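You operate a simulated robot arm through the tools that you are given. There is no shell and no other tool.

You are at the controls of a simulated robot arm. One attempt, no reset.

JOB
Scrub the soap scum off the tub rim with the wet brush.
Fine: wet the brush at the cold tap, shut the tap, brush back where it lay. Set down upright: scrub brush. What is to be rubbed or washed off counts as gone when no trace of it is left.

The check looks at the end state, three seconds after you hand in, the way a careful person would. Anything else that was tipped, shoved, dropped, spilled or broken makes it a failure.

ROBOT AND FRAMES
A 7-joint arm with a two-finger parallel gripper, fixed in place. Base frame: the origin is on the floor under the middle of its stand, x ahead of it, y to its left, z up; the work surface is at about z = 612. Lengths are in mm, angles in rad, forces in N, time in s.
It reaches about 1247 mm from its shoulder. Its first joint turns from -2.304 to 2.304 rad. Payload 3.91 kg.
Tool frame: the origin (TCP) lies between the finger pads and is the grasp point; the fingertips stand 30 mm ahead of it; z points along the fingers, y is the line along which they close. The gripper opens to 110 mm. The fingers are 20 mm wide and 10 mm thick; the gripper's body (48 by 112 mm) begins 55 mm behind the TCP.
Orientation is that of the tool frame in the base frame, as a unit quaternion [w, x, y, z]. With the fingers straight down and closing along the base's y, the tool's x points along the base's -x, its y along +y and its z along -z.

CONTROLS
- The arm moves only by the tool move_arm. Its argument "plan" is a list of rows, each an object of numbers (a shift or turn left out is 0, a gripper value left out holds the last): "x", "y", "z": the shift along the tool's x, y, z in units of 50 mm (1.0 is 50 mm); "ax", "ay", "az": the turn, a rotation vector about the tool's x, y, z in units of 8 degrees (1.0 is 8 degrees); "hand": the finger opening in mm, from 0 to 110. In form: [{"x": .., "y": .., "z": .., "ax": .., "ay": .., "az": .., "hand": ..}, ...]. A call has 1 to 20 rows; each row shifts and turns the commanded pose from where the row before left it, along the tool's axes as they then stand. A call with a number of a shift or a turn outside -1 to 1 is refused whole. Rows are played at 5 a second. More than 50 mm and 0.15 rad between two rows, or a gripper value outside its range, and nothing of the call is played. A pose out of reach is approached as far as the arm can. The call stops where the force on the tool passes 40 N (or 10 N more than at its start, if that is more) or the arm is blocked; 0.2 s more then pass. Each finger travels about 108 mm/s and halts on what it meets, pressing with about 28 N; the grip force reading is that of the motor and also rises with nothing between the fingers. The clock runs only during rows and for 0.2 s after the last one: add rows that do not move to give the fingers time. The reply holds the time, the measured pose of the TCP, the force on the tool along the base axes, the opening and the grip force, in the units named above and with some noise, with the torque about the TCP (base axes, N m) and any sound that the robot's microphone picked up.
- Cameras (640 x 400 px; columns grow to the right, rows downward): "scene" is fixed at [221.1, 647.6, 1626]; the picture's right is [-0.19, -0.98, 0.00], its down [-0.89, 0.17, -0.42] and it looks along [0.41, -0.08, -0.91] (base axes); focal length 339 px, centre (320, 200). "wrist" rides on the gripper at [72, 17, -103] in the tool frame; the picture's right is [-0.23, 0.97, 0.00], its down [-0.76, -0.18, -0.62] and it looks along [-0.61, -0.14, 0.78] (tool axes); focal length 222 px, centre (320, 200). There is no depth. A picture from a camera that has moved, and an enlarged one, comes with that camera's place and axes in the base frame and with its lens. The place of the scene camera against the robot may be out by one fixed shift of up to 12 mm in any direction.
- snapshot(camera): a new picture of that camera. The clock stands still meanwhile.
- zoom(camera, box): a new picture of the part [left, top, right, bottom] of that camera's present view, enlarged. The clock stands still meanwhile.
- job_done(): hands the job in; it is judged then, once.

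Nothing tells you positions but the pictures and the camera data. Unless the task says otherwise, let go and move clear before handing in.

The tools are called after ">>>" as a command line: name --argument value ..., lists and objects as JSON in quotes. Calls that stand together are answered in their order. move_arm: Moves the arm, as the interface text tells. Its arguments: {"type":"object","properties":{"plan":{"type":"array","items":{"type":"object","properties":{"x":{"type":"number"},"y":{"type":"number"},"z":{"type":"number"},"ax":{"type":"number"},"ay":{"type":"number"},"az":{"type":"number"},"hand":{"type":"number"}}}}},"required":["plan"]} The other tools are called the same way: snapshot (camera) takes a picture; zoom (camera, box) takes an enlarged picture of a part of a camera's view; job_done () hands the job in.

At the start:

```text
time_s: 0.0
tcp_pos: [453.5, 442.5, 1277.5]
orientation: [0.0, 0.0, 1.0, 0.0]
ft_force: [-0.4, 0.1, 0.4]
ft_torque: [-0.03, -0.02, -0.02]
width: 109.8
grip_force: 0.0
```

scene: 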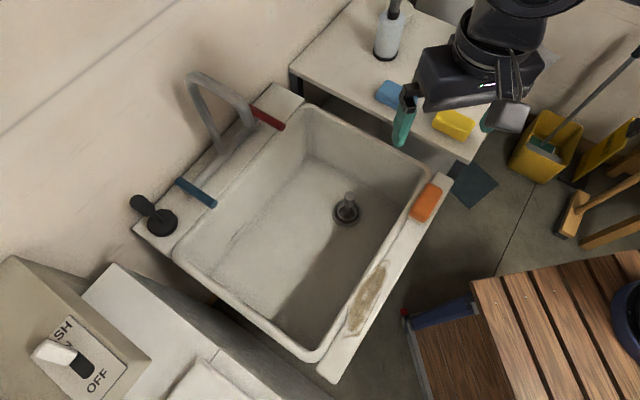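
wrist: 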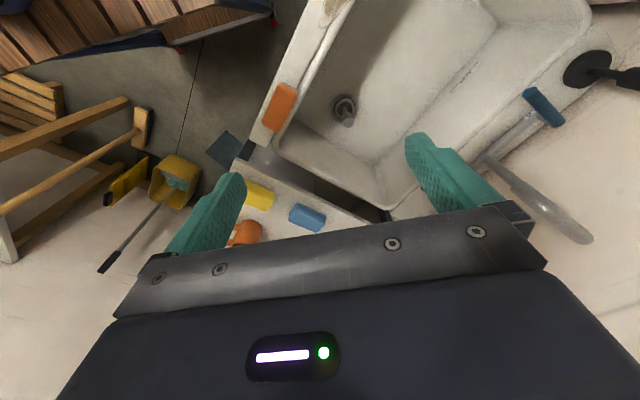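

I see a tub with a tap that has a blue and a red lever, a stain on the rim at about (368,298), and several blocks that could be the brush or sponges. I'll zoom in to identify them before moving.

>>> zoom --camera "scene" --box '[340, 60, 500, 160]'

>>> zoom --camera "scene" --box '[320, 160, 480, 260]'

>>> zoom --camera "scene" --box '[300, 240, 460, 340]'

>>> zoom --camera "scene" --box '[120, 60, 312, 180]'

>>> zoom --camera "scene" --box '[120, 150, 312, 270]'

>>> zoom --camera "wrist" --box '[200, 140, 360, 260]'

>>> zoom --camera "wrist" --box '[240, 40, 400, 140]'

```text
4.00 times, centred on (420, 110) of scene
camera zoom: at [221.1, 647.6, 1626.0], right [-0.19, -0.98, 0.0], down [-0.89, 0.17, -0.42], along [0.41, -0.08, -0.91], focal length 1356 px, centre (-80, 560)
```

zoom: 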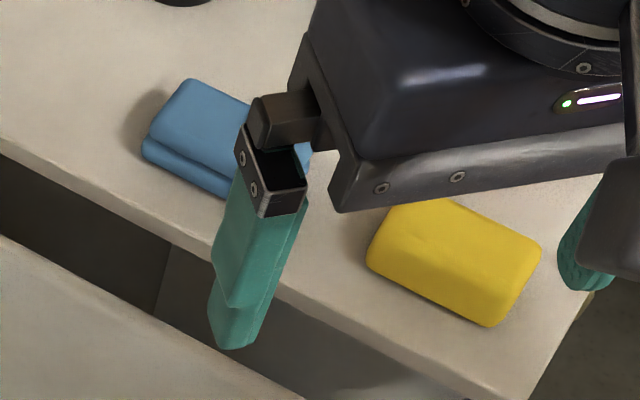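

```text
4.00 times, centred on (400, 210) of scene
camera zoom: at [221.1, 647.6, 1626.0], right [-0.19, -0.98, 0.0], down [-0.89, 0.17, -0.42], along [0.41, -0.08, -0.91], focal length 1356 px, centre (0, 160)
```

zoom: 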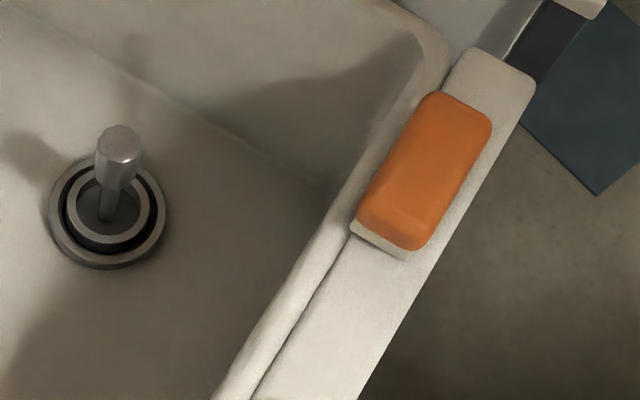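

```text
4.00 times, centred on (380, 290) of scene
camera zoom: at [221.1, 647.6, 1626.0], right [-0.19, -0.98, 0.0], down [-0.89, 0.17, -0.42], along [0.41, -0.08, -0.91], focal length 1356 px, centre (80, -160)
```

zoom: 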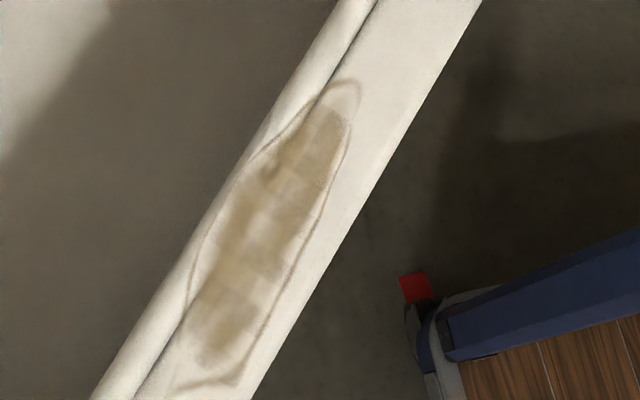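

```text
3.33 times, centred on (216, 120) of scene
camera zoom: at [221.1, 647.6, 1626.0], right [-0.19, -0.98, 0.0], down [-0.89, 0.17, -0.42], along [0.41, -0.08, -0.91], focal length 1130 px, centre (667, 467)
```

zoom: 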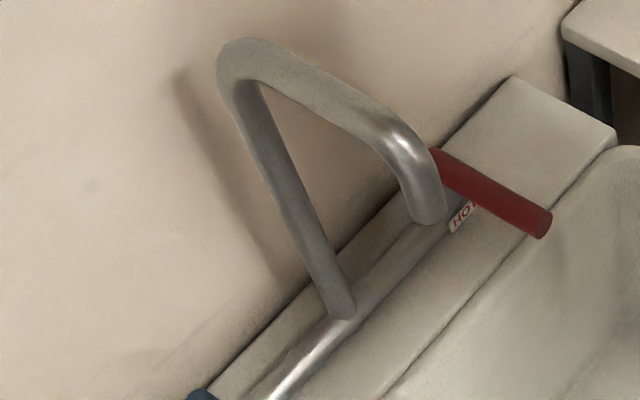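

```text
3.33 times, centred on (216, 210) of scene
camera zoom: at [221.1, 647.6, 1626.0], right [-0.19, -0.98, 0.0], down [-0.89, 0.17, -0.42], along [0.41, -0.08, -0.91], focal length 1130 px, centre (667, 167)
```

zoom: 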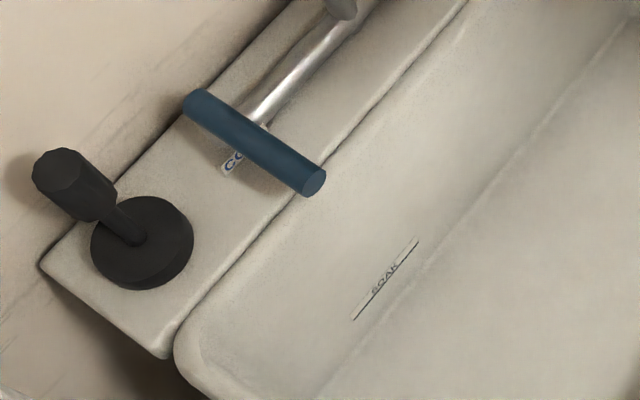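

```text
3.33 times, centred on (280, 200) of wrist
camera zoom: at [381.2, 457.8, 1380.2], right [0.23, 0.97, 0.0], down [0.76, -0.18, 0.62], along [0.61, -0.14, -0.78], focal length 740 px, centre (453, 200)
```

zoom: 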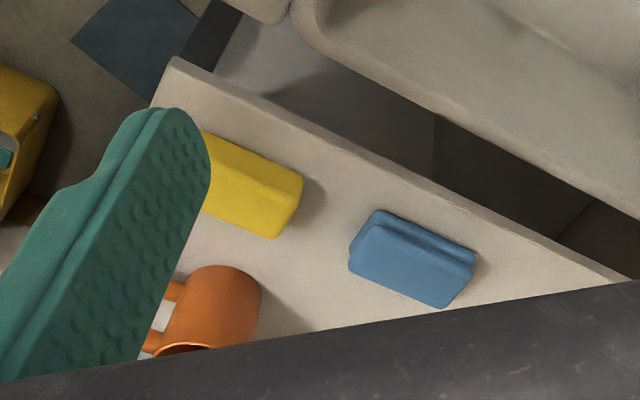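

```text
4.00 times, centred on (320, 90) of wrist
camera zoom: at [381.2, 457.8, 1380.2], right [0.23, 0.97, 0.0], down [0.76, -0.18, 0.62], along [0.61, -0.14, -0.78], focal length 888 px, centre (320, 640)
```

zoom: 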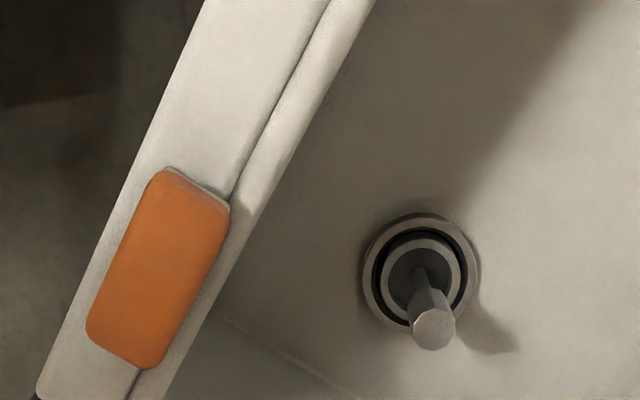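

The orange block with the cream underside on the near rim looks like the scrub brush. By triangulating I put it at about (502, 337, 880), and the rim runs diagonally at about 45°. Next I'll bring the wrist camera closer, turned to line up with the rim, to check this.

>>> move_arm --plan '[{"x": -0.106, "y": -0.33, "z": 0.6}, {"x": -0.106, "y": -0.33, "z": 0.6}, {"x": -0.106, "y": -0.33, "z": 0.6}, {"x": -0.106, "y": -0.33, "z": 0.6}, {"x": -0.106, "y": -0.33, "z": 0.6}, {"az": 0.9375}, {"az": 0.9375}, {"az": 0.9375}, {"az": 0.9375}, {"az": 0.9375}, {"az": 0.9375}, {}]'

>>> snapshot --camera "wrist"

>>> snapshot --camera "scene"

```text
time_s: 2.6
tcp_pos: [479.6, 359.6, 1125.2]
orientation: [0.0, 0.385, 0.923, 0.0]
ft_force: [-0.2, 0.4, 0.0]
ft_torque: [-0.02, -0.03, 0.02]
width: 110.0
grip_force: 0.0
```

```text
taken
camera wrist: at [440.6, 421.4, 1229.4], right [0.85, 0.53, 0.0], down [0.41, -0.66, 0.62], along [0.33, -0.53, -0.78], focal length 222 px, centre (320, 200)
```

wrist: 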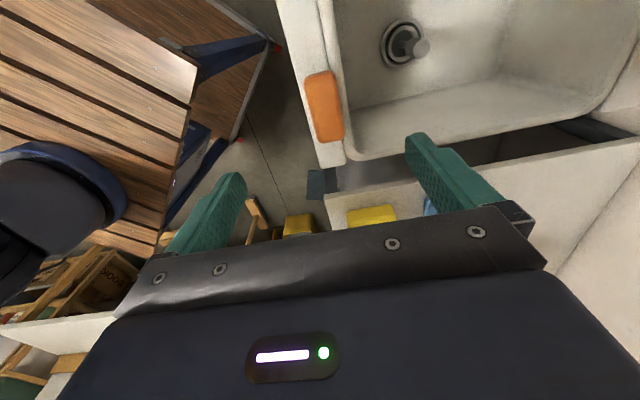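

```text
taken
```

scene: 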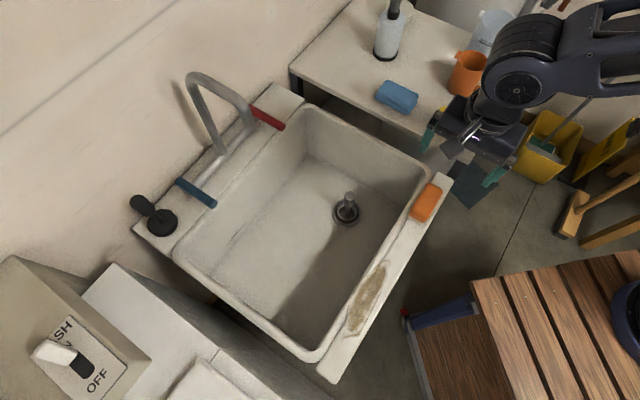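

The wrist camera now looks along the rim with the brush ahead of it. I'll enlarge the brush, the tap and the stain before going closer.

>>> zoom --camera "wrist" --box '[260, 40, 400, 180]'

>>> zoom --camera "scene" --box '[360, 40, 520, 140]'

>>> zoom --camera "scene" --box '[160, 60, 300, 220]'

```text
2.86 times, centred on (330, 110) of wrist
camera zoom: at [440.6, 421.4, 1229.4], right [0.85, 0.53, 0.0], down [0.41, -0.66, 0.62], along [0.33, -0.53, -0.78], focal length 635 px, centre (291, 457)
```

zoom: 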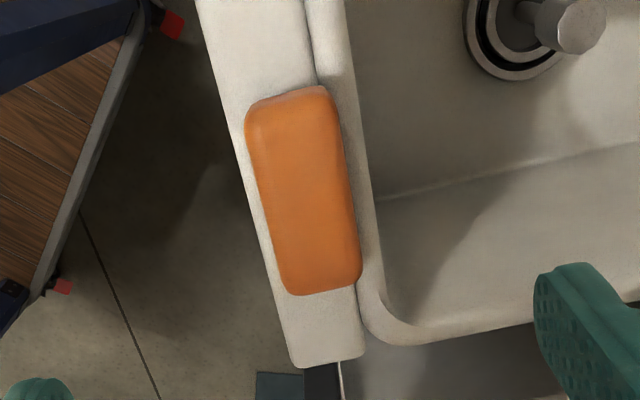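

```text
4.00 times, centred on (440, 90) of scene
camera zoom: at [221.1, 647.6, 1626.0], right [-0.19, -0.98, 0.0], down [-0.89, 0.17, -0.42], along [0.41, -0.08, -0.91], focal length 1356 px, centre (-160, 640)
```

zoom: 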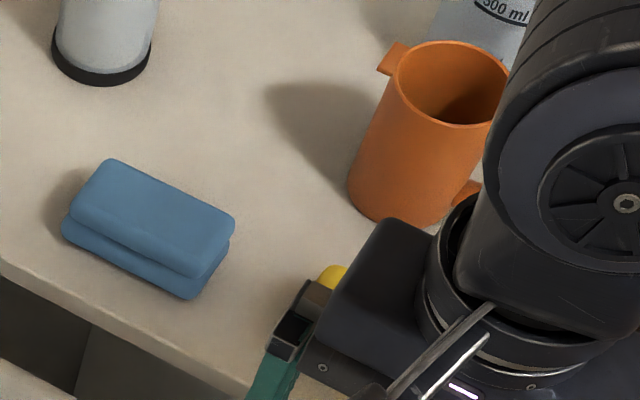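

```text
2.50 times, centred on (230, 140) of scene
camera zoom: at [221.1, 647.6, 1626.0], right [-0.19, -0.98, 0.0], down [-0.89, 0.17, -0.42], along [0.41, -0.08, -0.91], focal length 847 px, centre (545, 350)
```

zoom: 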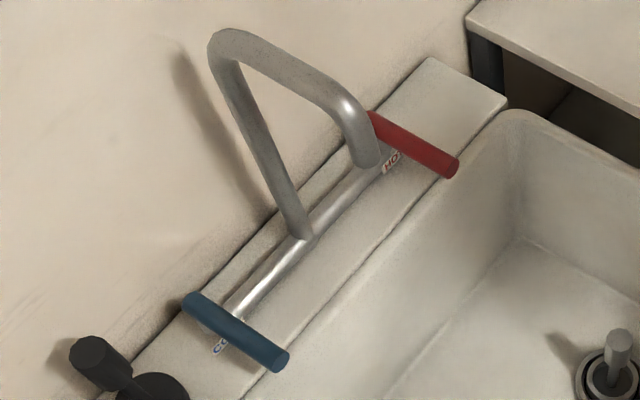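

The tap has cold (blue) and hot (red) bar levers on a chrome body, with a gooseneck spout whose tip is over the tub at roughly (644, 700, 1090). Before touching anything I'll raise the arm and move the wrist camera over to see the tap up close.

>>> move_arm --plan '[{"z": -0.9}, {"z": -0.9}, {"z": -0.9}, {"az": -0.9375}, {"az": -0.9375}, {"az": -0.9375}, {"az": -0.9375}, {"az": -0.9375}, {"az": -0.9375}, {"az": -0.9375}, {"az": -0.9375}, {"az": -0.9375}, {"az": -0.9375}, {"az": -0.9375}, {"az": -0.9375}, {}]'

>>> move_arm --plan '[{"x": -0.75, "y": 0.31}, {"x": -0.75, "y": 0.31}, {"x": -0.75, "y": 0.31}, {"x": -0.75, "y": 0.31}, {"x": -0.75, "y": 0.31}, {"x": -0.75, "y": 0.31}, {"x": -0.75, "y": 0.31}, {}]'

>>> snapshot --camera "wrist"

>>> snapshot --camera "scene"

```text
time_s: 6.0
tcp_pos: [478.9, 358.7, 1261.8]
orientation: [0.0, -0.383, 0.924, 0.0]
ft_force: [0.7, 0.6, 0.6]
ft_torque: [-0.02, 0.04, 0.02]
width: 109.8
grip_force: 0.2
```

```text
time_s: 7.8
tcp_pos: [585.6, 624.5, 1259.7]
orientation: [0.0, -0.383, 0.924, 0.0]
ft_force: [-0.1, 0.0, 0.0]
ft_torque: [0.04, 0.01, 0.01]
width: 110.1
grip_force: 0.1
```

```text
taken
camera wrist: at [523.9, 583.6, 1363.1], right [-0.53, 0.85, 0.0], down [0.66, 0.41, 0.62], along [0.53, 0.33, -0.78], focal length 222 px, centre (320, 200)
```

wrist: 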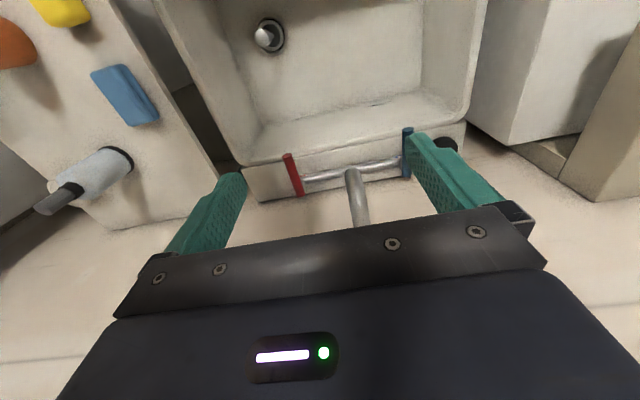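

```text
taken
```

scene: 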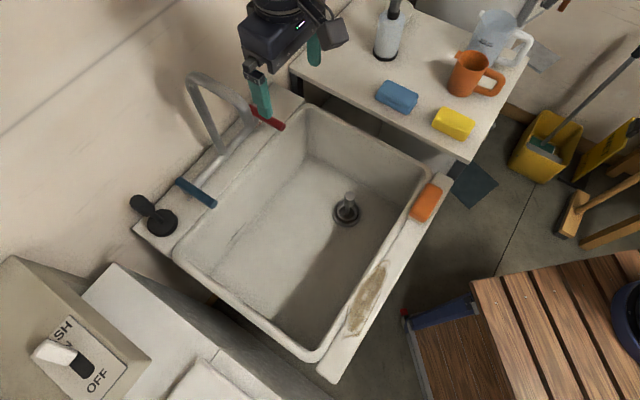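

The wrist camera now sees the tap from the front, though the spout lies partly along its line of sight. I'll zoom in on the tap in both views.

>>> zoom --camera "wrist" --box '[270, 110, 430, 235]'

>>> zoom --camera "scene" --box '[170, 60, 290, 220]'

```text
3.20 times, centred on (350, 172) of wrist
camera zoom: at [523.9, 583.6, 1363.1], right [-0.53, 0.85, 0.0], down [0.66, 0.41, 0.62], along [0.53, 0.33, -0.78], focal length 711 px, centre (224, 288)
```

zoom: 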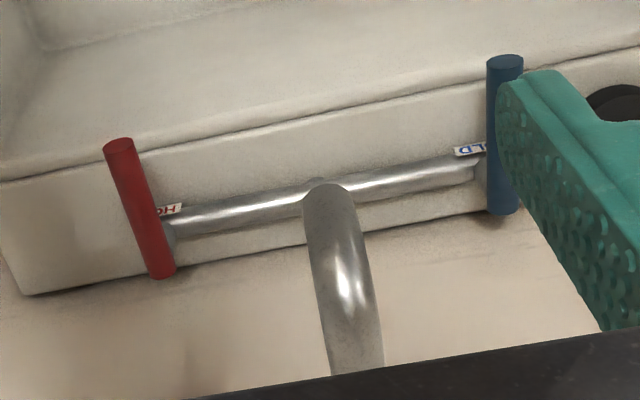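

```text
2.50 times, centred on (230, 140) of scene
camera zoom: at [221.1, 647.6, 1626.0], right [-0.19, -0.98, 0.0], down [-0.89, 0.17, -0.42], along [0.41, -0.08, -0.91], focal length 847 px, centre (545, 350)
```

zoom: 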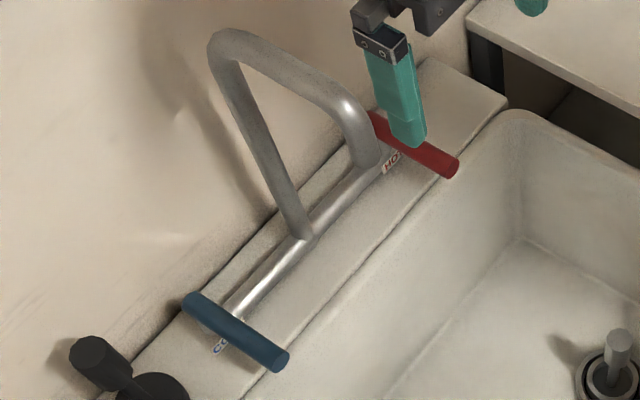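

The spout tip triangulates to about (637, 704, 1093). The cold lever is a horizontal bar with its near end at about (573, 824, 922), overhanging the tub. I'll straddle that near end with the fingers and find out which way it turns, stopping above it first to check.

>>> move_arm --plan '[{"x": -0.568, "y": 0.6, "hand": 60}, {"x": -0.568, "y": 0.6}, {"x": -0.568, "y": 0.6}, {"x": -0.568, "y": 0.6}, {"x": -0.568, "y": 0.6}, {"z": 0.85}, {"z": 0.85}, {"z": 0.85}, {"z": 0.85}, {}]'

>>> snapshot --camera "wrist"

>>> zoom --camera "scene" --box '[100, 60, 292, 240]'

```text
time_s: 10.0
tcp_pos: [563.7, 783.8, 1080.5]
orientation: [-0.001, -0.383, 0.924, 0.0]
ft_force: [-0.7, -0.2, 0.4]
ft_torque: [0.02, 0.03, 0.0]
width: 59.6
grip_force: 0.1
out of reach, approached as far as the arm can: row 4, 5
```

```text
taken
camera wrist: at [502.6, 743.1, 1184.0], right [-0.53, 0.85, 0.0], down [0.66, 0.41, 0.62], along [0.53, 0.33, -0.78], focal length 222 px, centre (320, 200)
```

wrist: 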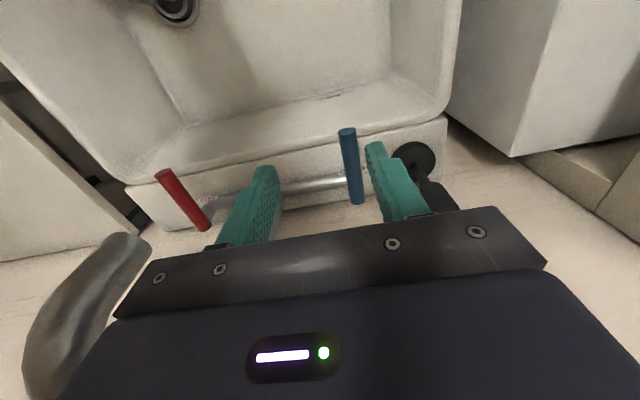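

```text
2.22 times, centred on (196, 150) of scene
camera zoom: at [221.1, 647.6, 1626.0], right [-0.19, -0.98, 0.0], down [-0.89, 0.17, -0.42], along [0.41, -0.08, -0.91], focal length 753 px, centre (596, 311)
```

zoom: 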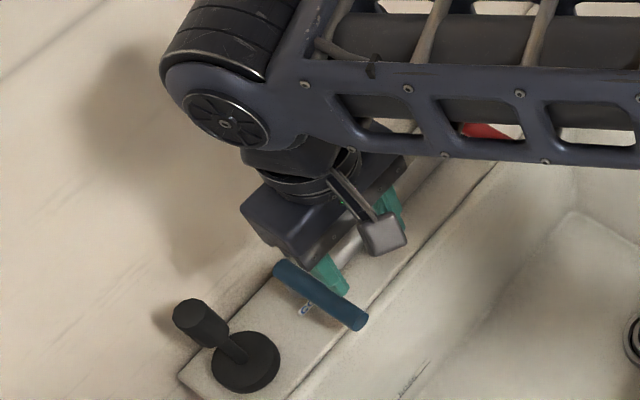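

The move was clipped by reach at the higher level, so the TCP is at (564, 784, 1080). Lower down there should be more reach, so I'll descend a little, move over the lever's near end and check again.

>>> move_arm --plan '[{"z": 0.8}, {"z": 0.8}, {"x": -0.45, "y": 0.22}, {"x": -0.45, "y": 0.22}, {}]'

>>> snapshot --camera "wrist"

>>> zoom --camera "scene" --box '[100, 60, 292, 240]'

```text
time_s: 11.2
tcp_pos: [582.0, 831.6, 1002.3]
orientation: [0.0, -0.383, 0.924, 0.001]
ft_force: [-0.3, 1.1, 0.3]
ft_torque: [0.0, 0.02, -0.04]
width: 60.1
grip_force: 0.1
```

```text
taken
camera wrist: at [519.8, 789.8, 1105.3], right [-0.53, 0.85, 0.0], down [0.66, 0.41, 0.62], along [0.53, 0.33, -0.78], focal length 222 px, centre (320, 200)
```

wrist: 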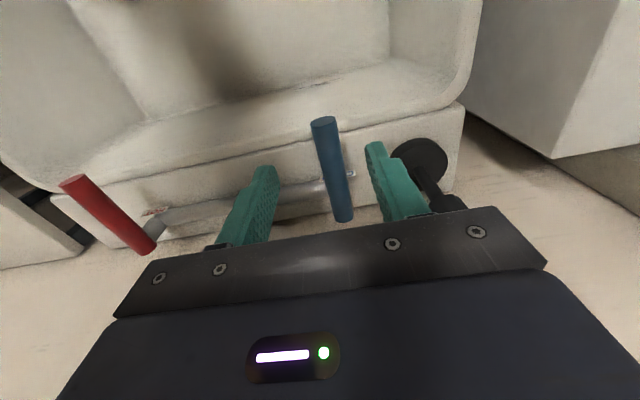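

```text
2.22 times, centred on (196, 150) of scene
camera zoom: at [221.1, 647.6, 1626.0], right [-0.19, -0.98, 0.0], down [-0.89, 0.17, -0.42], along [0.41, -0.08, -0.91], focal length 753 px, centre (596, 311)
```

zoom: 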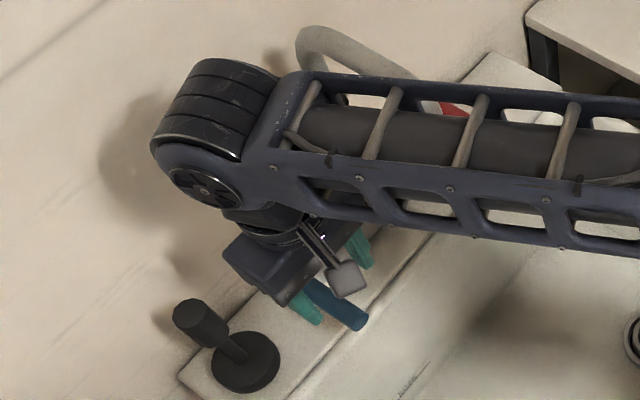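

The lever bar sits between the open fingers. I'll lower the fingertips to either side of the near end and check before pushing.

>>> move_arm --plan '[{"z": 0.5}, {"z": 0.5}, {"z": 0.45}, {}]'

>>> snapshot --camera "wrist"

```text
time_s: 12.2
tcp_pos: [581.3, 831.2, 931.5]
orientation: [0.0, -0.382, 0.924, 0.0]
ft_force: [-0.6, 0.3, -0.6]
ft_torque: [0.03, 0.01, -0.02]
width: 60.2
grip_force: 0.1
```

```text
taken
camera wrist: at [519.4, 789.5, 1034.6], right [-0.53, 0.85, 0.0], down [0.66, 0.41, 0.62], along [0.53, 0.33, -0.78], focal length 222 px, centre (320, 200)
```

wrist: 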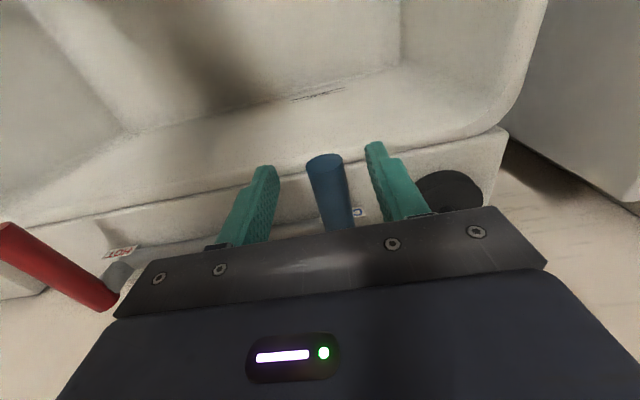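

The lever is centred between the fingers and nothing is touching. I'll nudge toward +y (away from the spout) in small steps, watching the force and sound.

>>> move_arm --plan '[{"y": 0.2}, {"y": 0.2}, {"y": 0.1}, {"y": 0.1}, {"y": 0.1}, {"y": 0.1}, {}]'

>>> snapshot --camera "wrist"

```text
time_s: 13.7
tcp_pos: [561.3, 853.6, 930.0]
orientation: [0.001, -0.38, 0.925, -0.004]
ft_force: [17.2, -21.1, -0.5]
ft_torque: [-0.58, 0.08, -0.28]
width: 73.9
grip_force: 13.6
stopped in row 7: the force on the tool passed its limit at 41 N (the readings are from after the stop); the commanded pose is now the measured one
```

```text
taken
camera wrist: at [497.9, 813.9, 1032.9], right [-0.52, 0.85, -0.01], down [0.66, 0.41, 0.62], along [0.54, 0.32, -0.78], focal length 222 px, centre (320, 200)
```

wrist: 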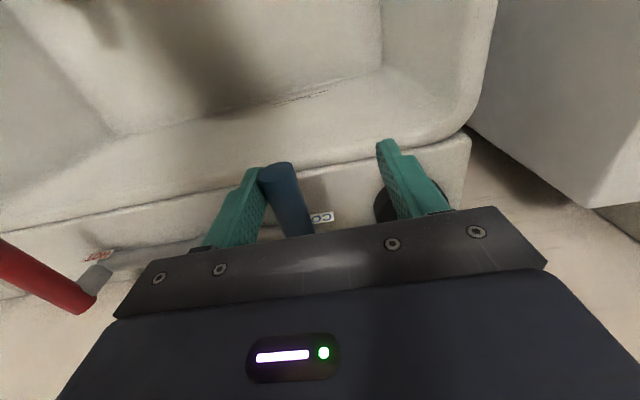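

The lever didn't move toward +y: it was blocked at 41 N and only the finger gave way. I'll back off and try the other direction.

>>> move_arm --plan '[{"y": -0.3, "hand": 60}, {"y": -0.3}, {"y": -0.2}, {"y": -0.2}, {"y": -0.1}, {"y": -0.1}, {"y": -0.1}, {}]'

>>> snapshot --camera "wrist"

```text
time_s: 15.5
tcp_pos: [602.8, 809.5, 930.6]
orientation: [0.0, -0.381, 0.925, -0.002]
ft_force: [-0.1, 0.1, -0.3]
ft_torque: [0.01, -0.03, 0.02]
width: 60.0
grip_force: 0.0
```

```text
taken
camera wrist: at [540.3, 769.4, 1033.0], right [-0.53, 0.85, 0.0], down [0.66, 0.41, 0.62], along [0.53, 0.33, -0.78], focal length 222 px, centre (320, 200)
```

wrist: 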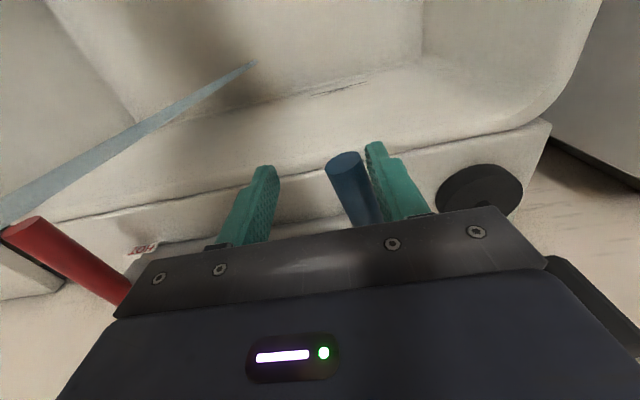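

Water is now running: pushing toward the spout opens the cold tap. I'll check the stream and the lever in the scene view.

>>> snapshot --camera "scene"

>>> zoom --camera "wrist" --box '[200, 20, 400, 240]'

```text
taken
```

scene: 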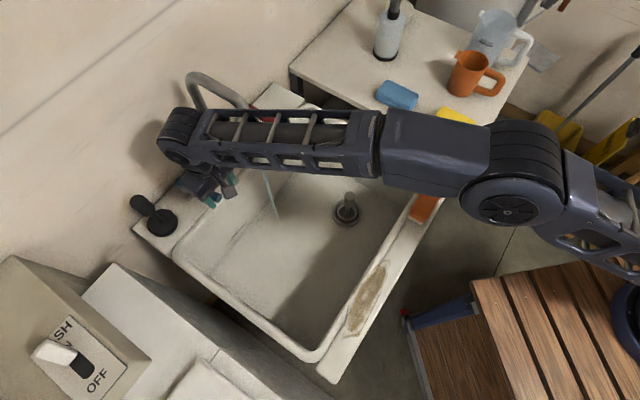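

```text
1.82 times, centred on (300, 130) of wrist
camera zoom: at [540.3, 769.4, 1033.0], right [-0.53, 0.85, 0.0], down [0.66, 0.41, 0.62], along [0.53, 0.33, -0.78], focal length 404 px, centre (356, 327)
```

zoom: 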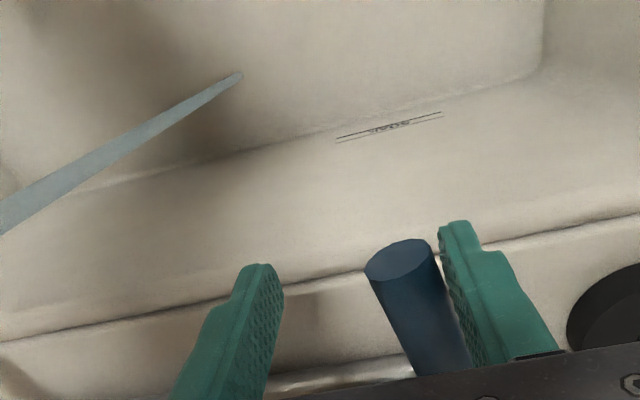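

The stream falls straight into the tub near the drain side. I'll open the lever a bit more for a fuller stream, then lift clear.

>>> move_arm --plan '[{"y": -0.12}, {"y": -0.12}, {"y": -0.12}, {}]'

>>> snapshot --camera "wrist"

```text
time_s: 16.5
tcp_pos: [615.5, 796.9, 931.0]
orientation: [0.001, -0.381, 0.924, -0.002]
ft_force: [0.2, 0.3, 0.6]
ft_torque: [0.0, 0.04, -0.02]
width: 59.9
grip_force: 0.0
```

```text
taken
camera wrist: at [553.2, 756.5, 1034.3], right [-0.53, 0.85, 0.0], down [0.66, 0.41, 0.62], along [0.53, 0.32, -0.78], focal length 222 px, centre (320, 200)
```

wrist: 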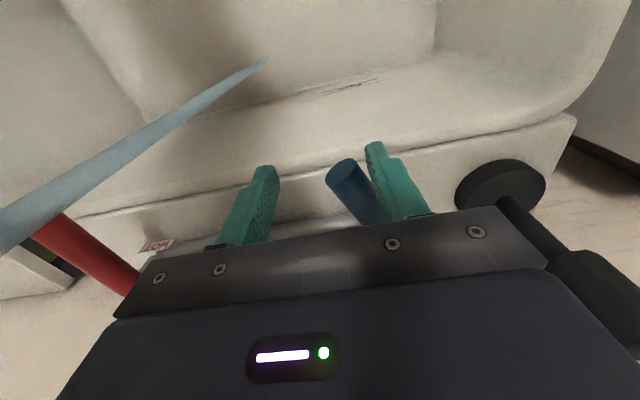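

A fuller stream is now running into the tub. I'll ease off the lever, lift clear of the spout, and retreat toward the brush.

>>> move_arm --plan '[{"y": 0.3}, {"z": -0.8}, {"z": -0.8}, {"z": -0.8}, {"z": -0.6}, {"x": 0.9}, {"x": 0.9}, {"x": 0.9}, {"x": 0.9}, {"x": 0.9}, {"x": 0.9}, {}]'

>>> snapshot --camera "scene"

>>> snapshot --camera "wrist"

```text
time_s: 19.1
tcp_pos: [413.6, 616.6, 1081.5]
orientation: [0.0, -0.381, 0.925, -0.002]
ft_force: [-0.1, 0.5, -0.5]
ft_torque: [0.0, 0.03, 0.0]
width: 60.1
grip_force: 0.0
```

```text
taken
```

scene: 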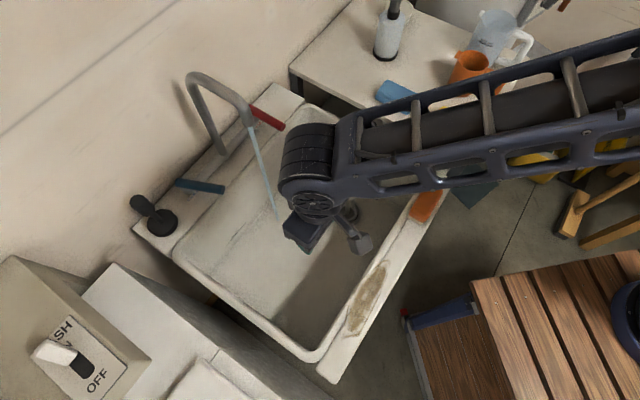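

```text
taken
camera wrist: at [351.2, 576.1, 1184.1], right [-0.53, 0.85, 0.0], down [0.66, 0.41, 0.62], along [0.53, 0.32, -0.78], focal length 222 px, centre (320, 200)
```

wrist: 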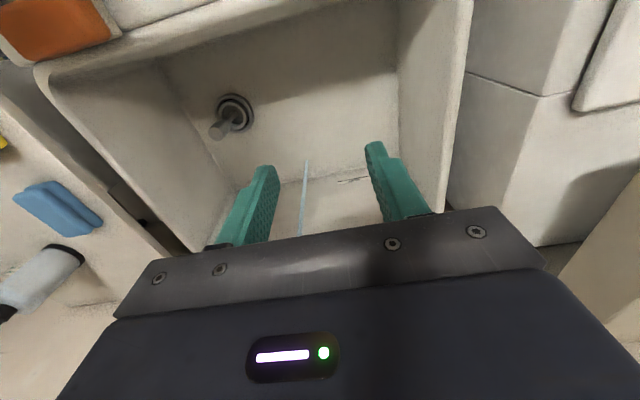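

The water is running and landing in the tub. Next I'll rotate the gripper 90° to line up with the brush and move above it at about (500, 340).

>>> move_arm --plan '[{"az": 0.9375, "hand": 80}, {"az": 0.9375}, {"az": 0.9375}, {"az": 0.9375}, {"az": 0.9375}, {"az": 0.9375}, {"az": 0.9375}, {"az": 0.9375}, {"az": 0.9375}, {"az": 0.9375}, {"az": 0.9375}, {"az": 0.9375}, {}]'

>>> move_arm --plan '[{"x": -0.731, "y": -0.384}, {"x": -0.731, "y": -0.384}, {"x": -0.731, "y": -0.384}, {"x": -0.731, "y": -0.384}, {"x": -0.731, "y": -0.384}, {"x": -0.731, "y": -0.384}, {"x": -0.731, "y": -0.384}, {"z": 0.5}, {"z": 0.5}, {}]'

>>> snapshot --camera "wrist"

>>> snapshot --camera "scene"

```text
time_s: 21.9
tcp_pos: [411.1, 617.3, 1079.7]
orientation: [0.001, 0.385, 0.923, 0.0]
ft_force: [-0.1, -0.2, 0.4]
ft_torque: [0.02, 0.02, -0.01]
width: 80.0
grip_force: 0.1
```

```text
time_s: 24.1
tcp_pos: [497.0, 340.4, 1031.8]
orientation: [0.001, 0.385, 0.923, -0.001]
ft_force: [0.6, -0.6, 1.0]
ft_torque: [0.0, 0.03, 0.0]
width: 79.9
grip_force: 0.0
```

```text
taken
camera wrist: at [459.1, 403.3, 1134.5], right [0.85, 0.53, 0.0], down [0.41, -0.66, 0.63], along [0.33, -0.53, -0.78], focal length 222 px, centre (320, 200)
```

wrist: 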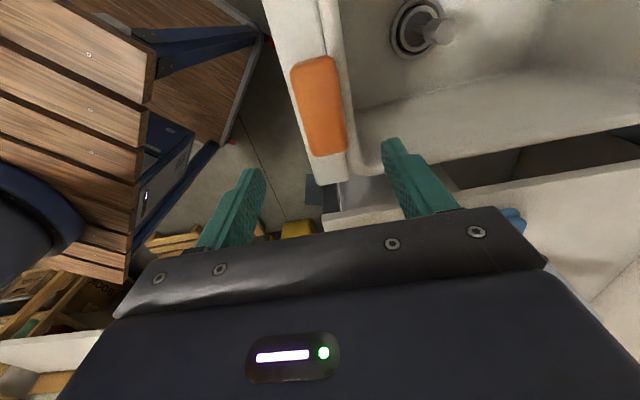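

```text
taken
```

scene: 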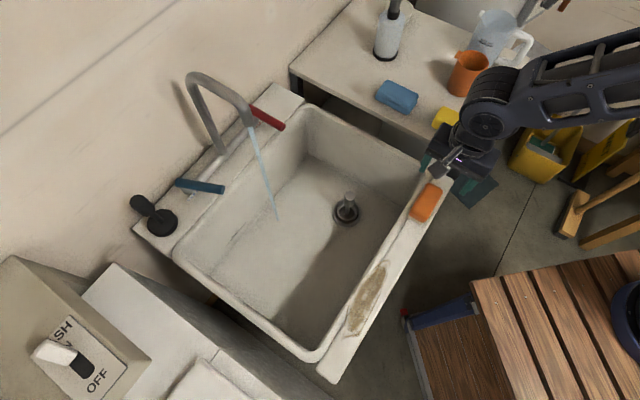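

>>> zoom --camera "wrist" --box '[250, 30, 410, 200]'

>>> zoom --camera "scene" --box '[370, 120, 500, 240]'

```text
2.35 times, centred on (330, 115) of wrist
camera zoom: at [459.1, 403.3, 1134.5], right [0.85, 0.53, 0.0], down [0.41, -0.66, 0.63], along [0.33, -0.53, -0.78], focal length 523 px, centre (296, 400)
```

zoom: 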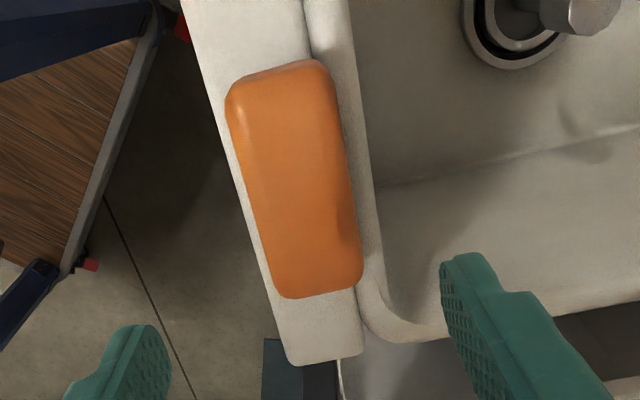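

```text
3.33 times, centred on (435, 180) of scene
camera zoom: at [221.1, 647.6, 1626.0], right [-0.19, -0.98, 0.0], down [-0.89, 0.17, -0.42], along [0.41, -0.08, -0.91], focal length 1130 px, centre (-63, 267)
```

zoom: 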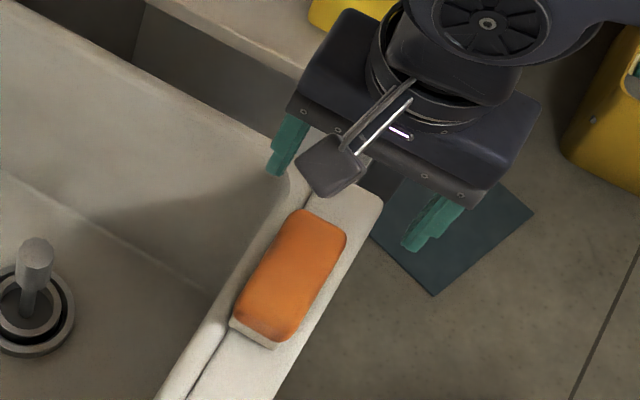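

I have the brush's top face in view from two heights, but its depth is still uncertain (top at about z 875–900). I'll touch a clean, empty stretch of rim between brush and stain with closed fingers to get the exact rim height.

>>> move_arm --plan '[{"x": 0.92, "hand": 0}, {"x": 0.92}, {"z": 0.8}, {"z": 0.8}, {"z": 0.3}, {}]'

>>> snapshot --camera "wrist"

>>> snapshot --camera "scene"

```text
time_s: 25.5
tcp_pos: [433.1, 405.7, 937.2]
orientation: [0.001, 0.384, 0.923, -0.001]
ft_force: [0.3, 0.0, 0.6]
ft_torque: [-0.01, 0.01, 0.01]
width: 0.2
grip_force: 27.8
```

```text
taken
camera wrist: at [394.8, 468.3, 1041.3], right [0.85, 0.53, 0.0], down [0.41, -0.66, 0.63], along [0.33, -0.53, -0.78], focal length 222 px, centre (320, 200)
```

wrist: 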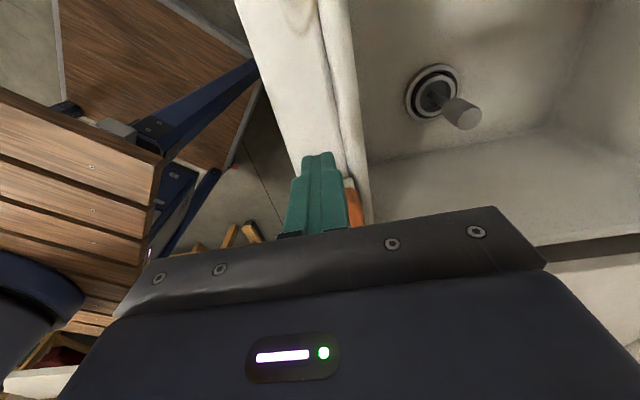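

```text
taken
```

scene: 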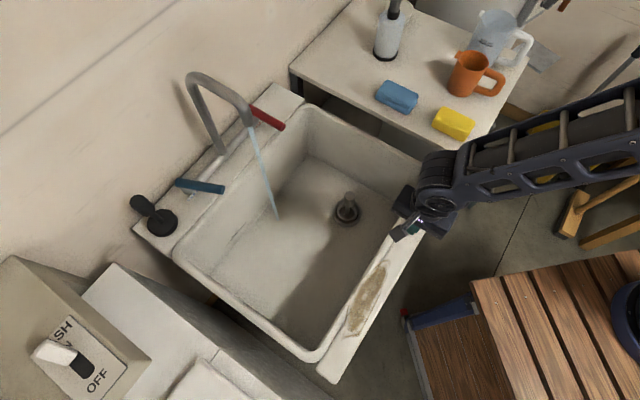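

The closed fingertips are over the clean rim. I'll lower them in small steps until they touch.

>>> move_arm --plan '[{"z": 0.1}, {"z": 0.1}, {"z": 0.1}, {"z": 0.1}, {"z": 0.06}, {"z": 0.06}, {"z": 0.06}, {"z": 0.06}, {"z": 0.06}, {"z": 0.06}]'

```text
time_s: 27.7
tcp_pos: [434.6, 405.2, 898.9]
orientation: [0.002, 0.384, 0.923, -0.001]
ft_force: [-0.6, 0.1, -0.6]
ft_torque: [-0.05, -0.01, 0.0]
width: 0.1
grip_force: 27.5
```

>>> move_arm --plan '[{"z": 0.06}, {"z": 0.06}, {"z": 0.06}, {"z": 0.06}, {"z": 0.06}, {"z": 0.06}, {"z": 0.06}, {"z": 0.06}]'

>>> snapshot --camera "wrist"

```text
time_s: 28.6
tcp_pos: [435.1, 405.9, 889.6]
orientation: [0.002, 0.383, 0.924, 0.001]
ft_force: [-5.7, -7.6, 18.2]
ft_torque: [-0.13, 0.33, 0.15]
width: 0.0
grip_force: 28.8
stopped in row 4: the force on the tool passed its limit at 51 N (the readings are from after the stop); the commanded pose is now the measured one
```

```text
taken
camera wrist: at [395.2, 468.4, 993.2], right [0.85, 0.53, 0.0], down [0.41, -0.66, 0.63], along [0.33, -0.53, -0.78], focal length 222 px, centre (320, 200)
```

wrist: 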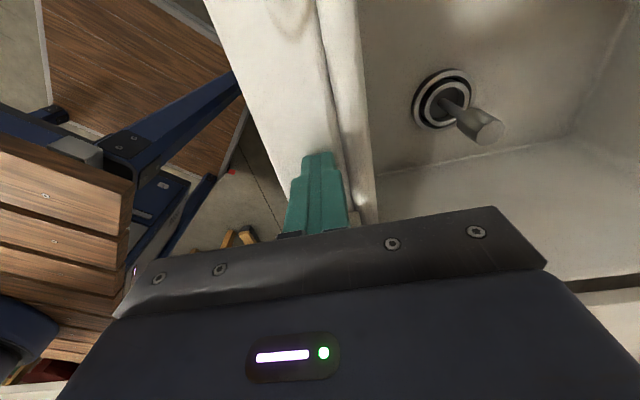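

The fingertips touched at TCP z ≈ 890, so the rim top is at about z 860. That makes the brush about 38 mm high with its top near z 898, centred at about (499, 342). I'll lift, open the hand and move over the brush.

>>> move_arm --plan '[{"z": -0.8}, {"z": -0.8}, {"x": -0.9, "hand": 80}, {"x": -0.91}, {"z": 0.4}, {}, {}]'

>>> snapshot --camera "wrist"

>>> zoom --camera "scene" --box '[370, 120, 500, 240]'

```text
time_s: 30.2
tcp_pos: [496.5, 341.8, 951.4]
orientation: [0.002, 0.384, 0.923, 0.0]
ft_force: [0.8, -0.1, 0.0]
ft_torque: [-0.03, 0.01, 0.01]
width: 80.0
grip_force: 0.0
```

```text
taken
camera wrist: at [457.8, 404.3, 1053.9], right [0.85, 0.53, 0.0], down [0.41, -0.67, 0.63], along [0.33, -0.53, -0.78], focal length 222 px, centre (320, 200)
```

wrist: 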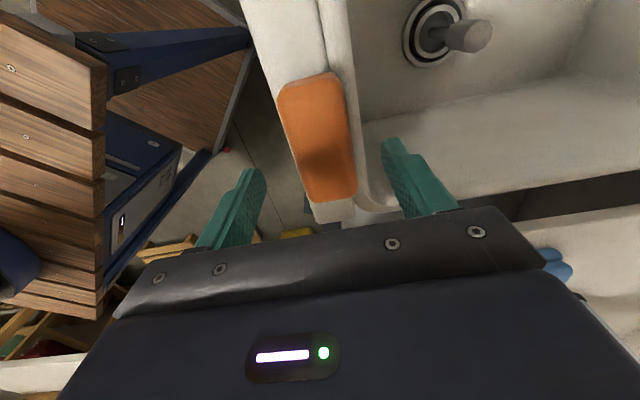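

```text
3.33 times, centred on (435, 180) of scene
camera zoom: at [221.1, 647.6, 1626.0], right [-0.19, -0.98, 0.0], down [-0.89, 0.17, -0.42], along [0.41, -0.08, -0.91], focal length 1130 px, centre (-63, 267)
```

zoom: 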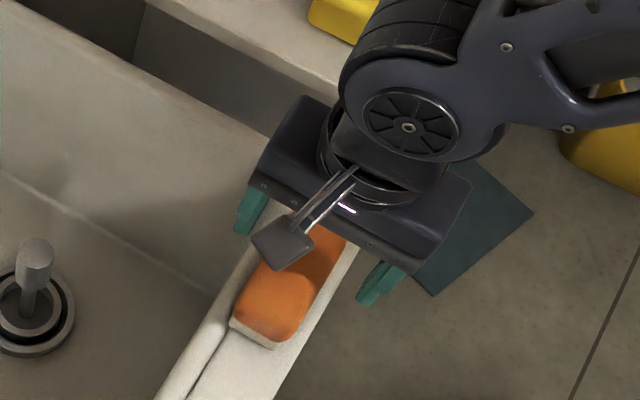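

The brush lies centred between the open fingers. I'll lower until the fingertips are about 14 mm above the rim, then close on the brush back.

>>> move_arm --plan '[{"x": -0.04, "y": 0.03, "z": 0.4}, {"z": 0.3}, {"z": 0.22}, {}]'

>>> snapshot --camera "wrist"

>>> zoom --camera "scene" --box '[370, 140, 480, 250]'

```text
time_s: 31.2
tcp_pos: [501.1, 342.6, 904.7]
orientation: [0.002, 0.384, 0.923, 0.001]
ft_force: [0.9, -0.5, 0.0]
ft_torque: [-0.01, -0.01, -0.02]
width: 79.8
grip_force: 0.0
```

```text
taken
camera wrist: at [462.4, 404.5, 1008.1], right [0.85, 0.53, 0.0], down [0.41, -0.66, 0.63], along [0.33, -0.53, -0.78], focal length 222 px, centre (320, 200)
```

wrist: 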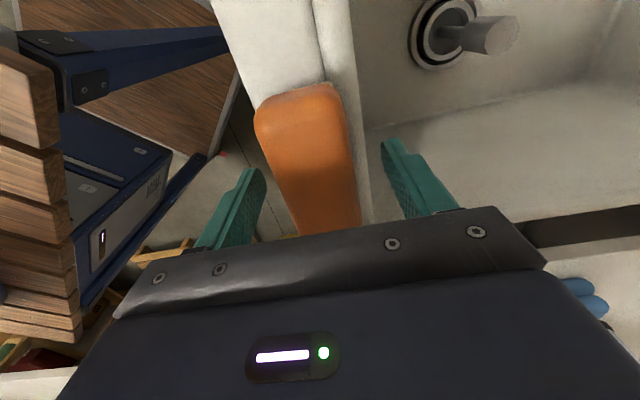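

```text
3.64 times, centred on (425, 195) of scene
camera zoom: at [221.1, 647.6, 1626.0], right [-0.19, -0.98, 0.0], down [-0.89, 0.17, -0.42], along [0.41, -0.08, -0.91], focal length 1233 px, centre (-62, 218)
```

zoom: 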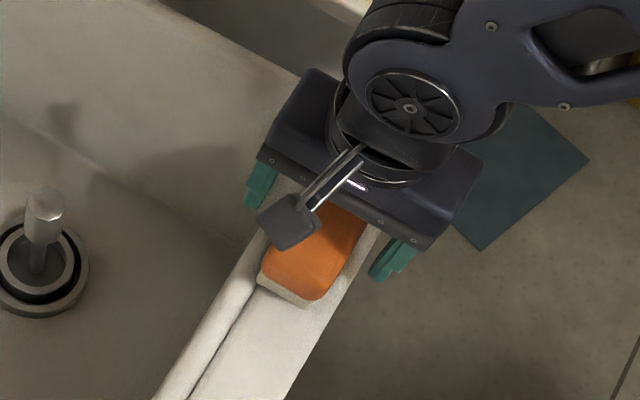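

The fingers straddle the brush evenly with the tips above the rim. I'll close on it now.

>>> move_arm --plan '[{"hand": 30}, {"hand": 30}, {"hand": 30}, {"hand": 30}]'

>>> snapshot --camera "wrist"

```text
time_s: 32.2
tcp_pos: [501.4, 342.5, 905.1]
orientation: [0.002, 0.384, 0.923, 0.0]
ft_force: [0.7, -0.5, -0.3]
ft_torque: [0.01, 0.04, 0.03]
width: 44.7
grip_force: 27.5
```

```text
taken
camera wrist: at [462.4, 404.6, 1008.3], right [0.85, 0.53, 0.0], down [0.41, -0.67, 0.63], along [0.33, -0.53, -0.78], focal length 222 px, centre (320, 200)
```

wrist: 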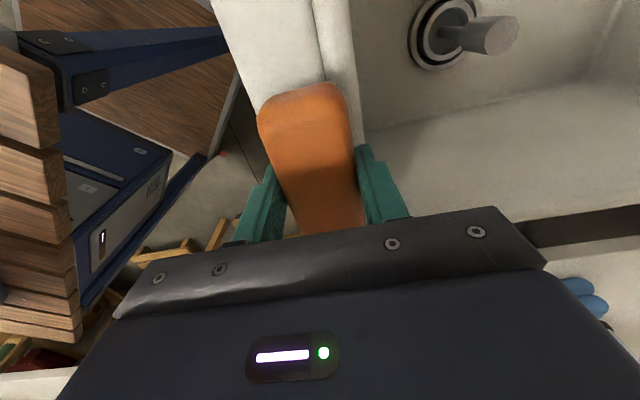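

The brush is gripped at 44.7 mm with full force. I'll lift it straight up, check the hold, then carry it over the tub toward the stream.

>>> move_arm --plan '[{"z": -0.3}, {"z": -0.6}, {"z": -0.9}, {"z": -0.6}, {"x": 0.533, "y": 0.678}, {"x": 0.533, "y": 0.678}, {"x": 0.533, "y": 0.678}, {"x": 0.533, "y": 0.678}, {"x": 0.533, "y": 0.678}, {"x": 0.533, "y": 0.678}, {}]'

>>> snapshot --camera "wrist"

>>> snapshot --camera "scene"

```text
time_s: 34.6
tcp_pos: [528.5, 599.4, 1022.1]
orientation: [0.002, 0.383, 0.924, 0.001]
ft_force: [0.2, 0.0, -0.2]
ft_torque: [-0.01, 0.01, 0.0]
width: 29.6
grip_force: 0.0
```

```text
taken
camera wrist: at [490.4, 662.1, 1125.1], right [0.85, 0.53, 0.0], down [0.41, -0.67, 0.63], along [0.33, -0.53, -0.78], focal length 222 px, centre (320, 200)
```

wrist: 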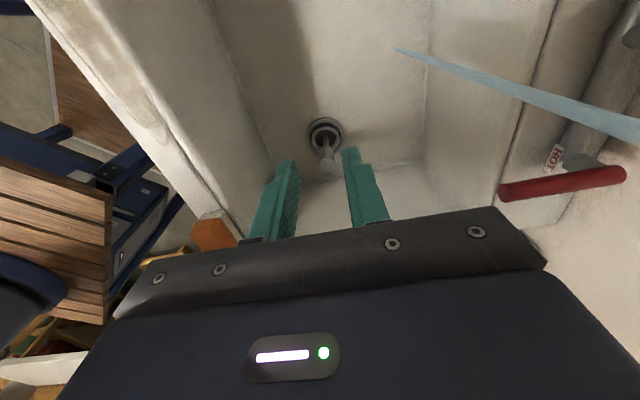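

```text
taken
```

scene: 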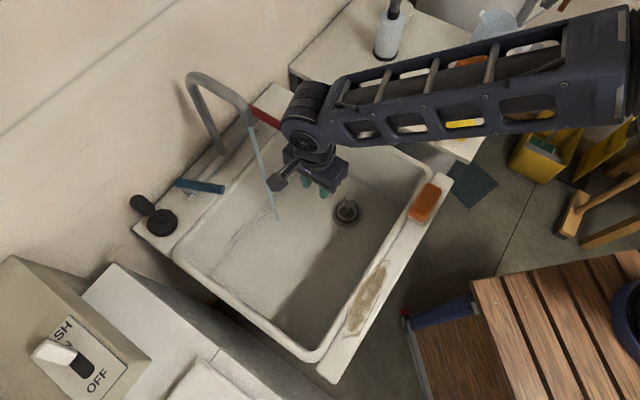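

The brush slipped out as I lifted: the fingers closed to 29.6 mm and it stayed on the rim. I'll look at how it lies now and grip deeper.

>>> zoom --camera "scene" --box '[380, 150, 470, 240]'

>>> zoom --camera "wrist" --box '[150, 180, 260, 260]'

```text
4.44 times, centred on (425, 195) of scene
camera zoom: at [221.1, 647.6, 1626.0], right [-0.19, -0.98, 0.0], down [-0.89, 0.17, -0.42], along [0.41, -0.08, -0.91], focal length 1506 px, centre (-147, 222)
```

zoom: 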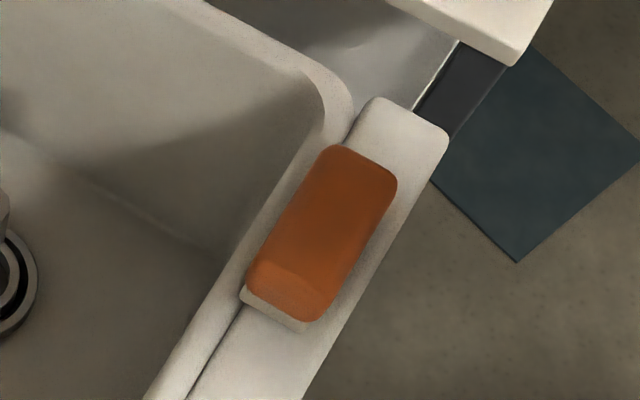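

```text
5.00 times, centred on (205, 220) of wrist
camera zoom: at [490.4, 662.1, 1125.1], right [0.85, 0.53, 0.0], down [0.41, -0.67, 0.63], along [0.33, -0.53, -0.78], focal length 1111 px, centre (895, 100)
```

zoom: 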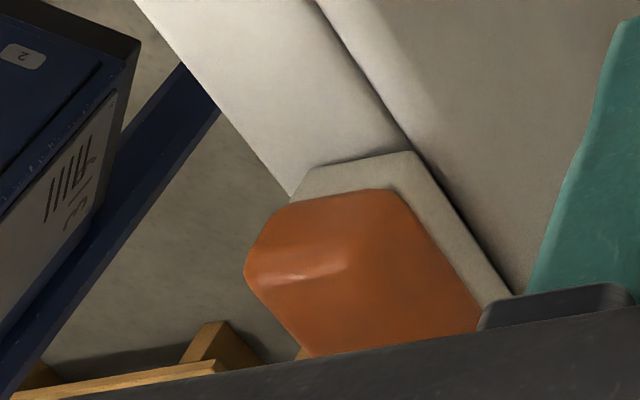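

Enlarged, the brush is an orange back on a cream bristle block, about 45 mm wide, still flat where it lay. My fingertips were level with the top of the bristle block, so the grip was too shallow. I'll go back and grip about 9 mm deeper, lifting slowly.

>>> move_arm --plan '[{"x": -0.533, "y": -0.678, "hand": 80}, {"x": -0.533, "y": -0.678}, {"x": -0.533, "y": -0.678}, {"x": -0.533, "y": -0.678}, {"x": -0.533, "y": -0.678}, {"x": -0.533, "y": -0.678}, {"z": 0.7}, {"z": 0.7}, {}, {}]'

>>> snapshot --camera "wrist"

>>> zoom --camera "wrist" --box '[240, 40, 400, 220]'

```text
time_s: 36.8
tcp_pos: [498.2, 344.2, 955.4]
orientation: [0.002, 0.385, 0.923, 0.001]
ft_force: [-0.2, -0.3, -0.2]
ft_torque: [-0.01, 0.01, -0.01]
width: 80.0
grip_force: 0.0
```

```text
taken
camera wrist: at [459.1, 407.2, 1058.0], right [0.85, 0.53, 0.0], down [0.41, -0.67, 0.63], along [0.33, -0.53, -0.78], focal length 222 px, centre (320, 200)
```

wrist: 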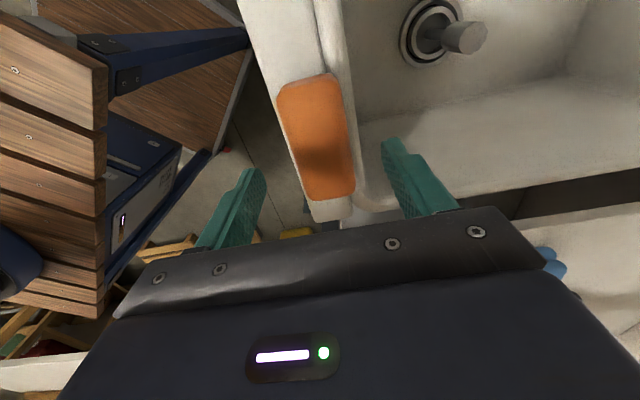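

```text
2.22 times, centred on (320, 130) of wrist
camera zoom: at [459.1, 407.2, 1058.0], right [0.85, 0.53, 0.0], down [0.41, -0.67, 0.63], along [0.33, -0.53, -0.78], focal length 494 px, centre (320, 356)
```

zoom: 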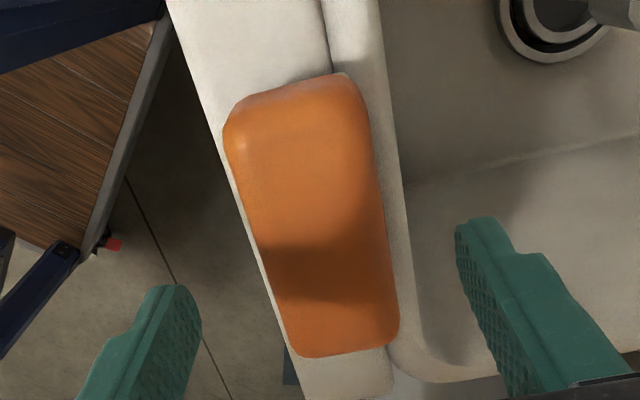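

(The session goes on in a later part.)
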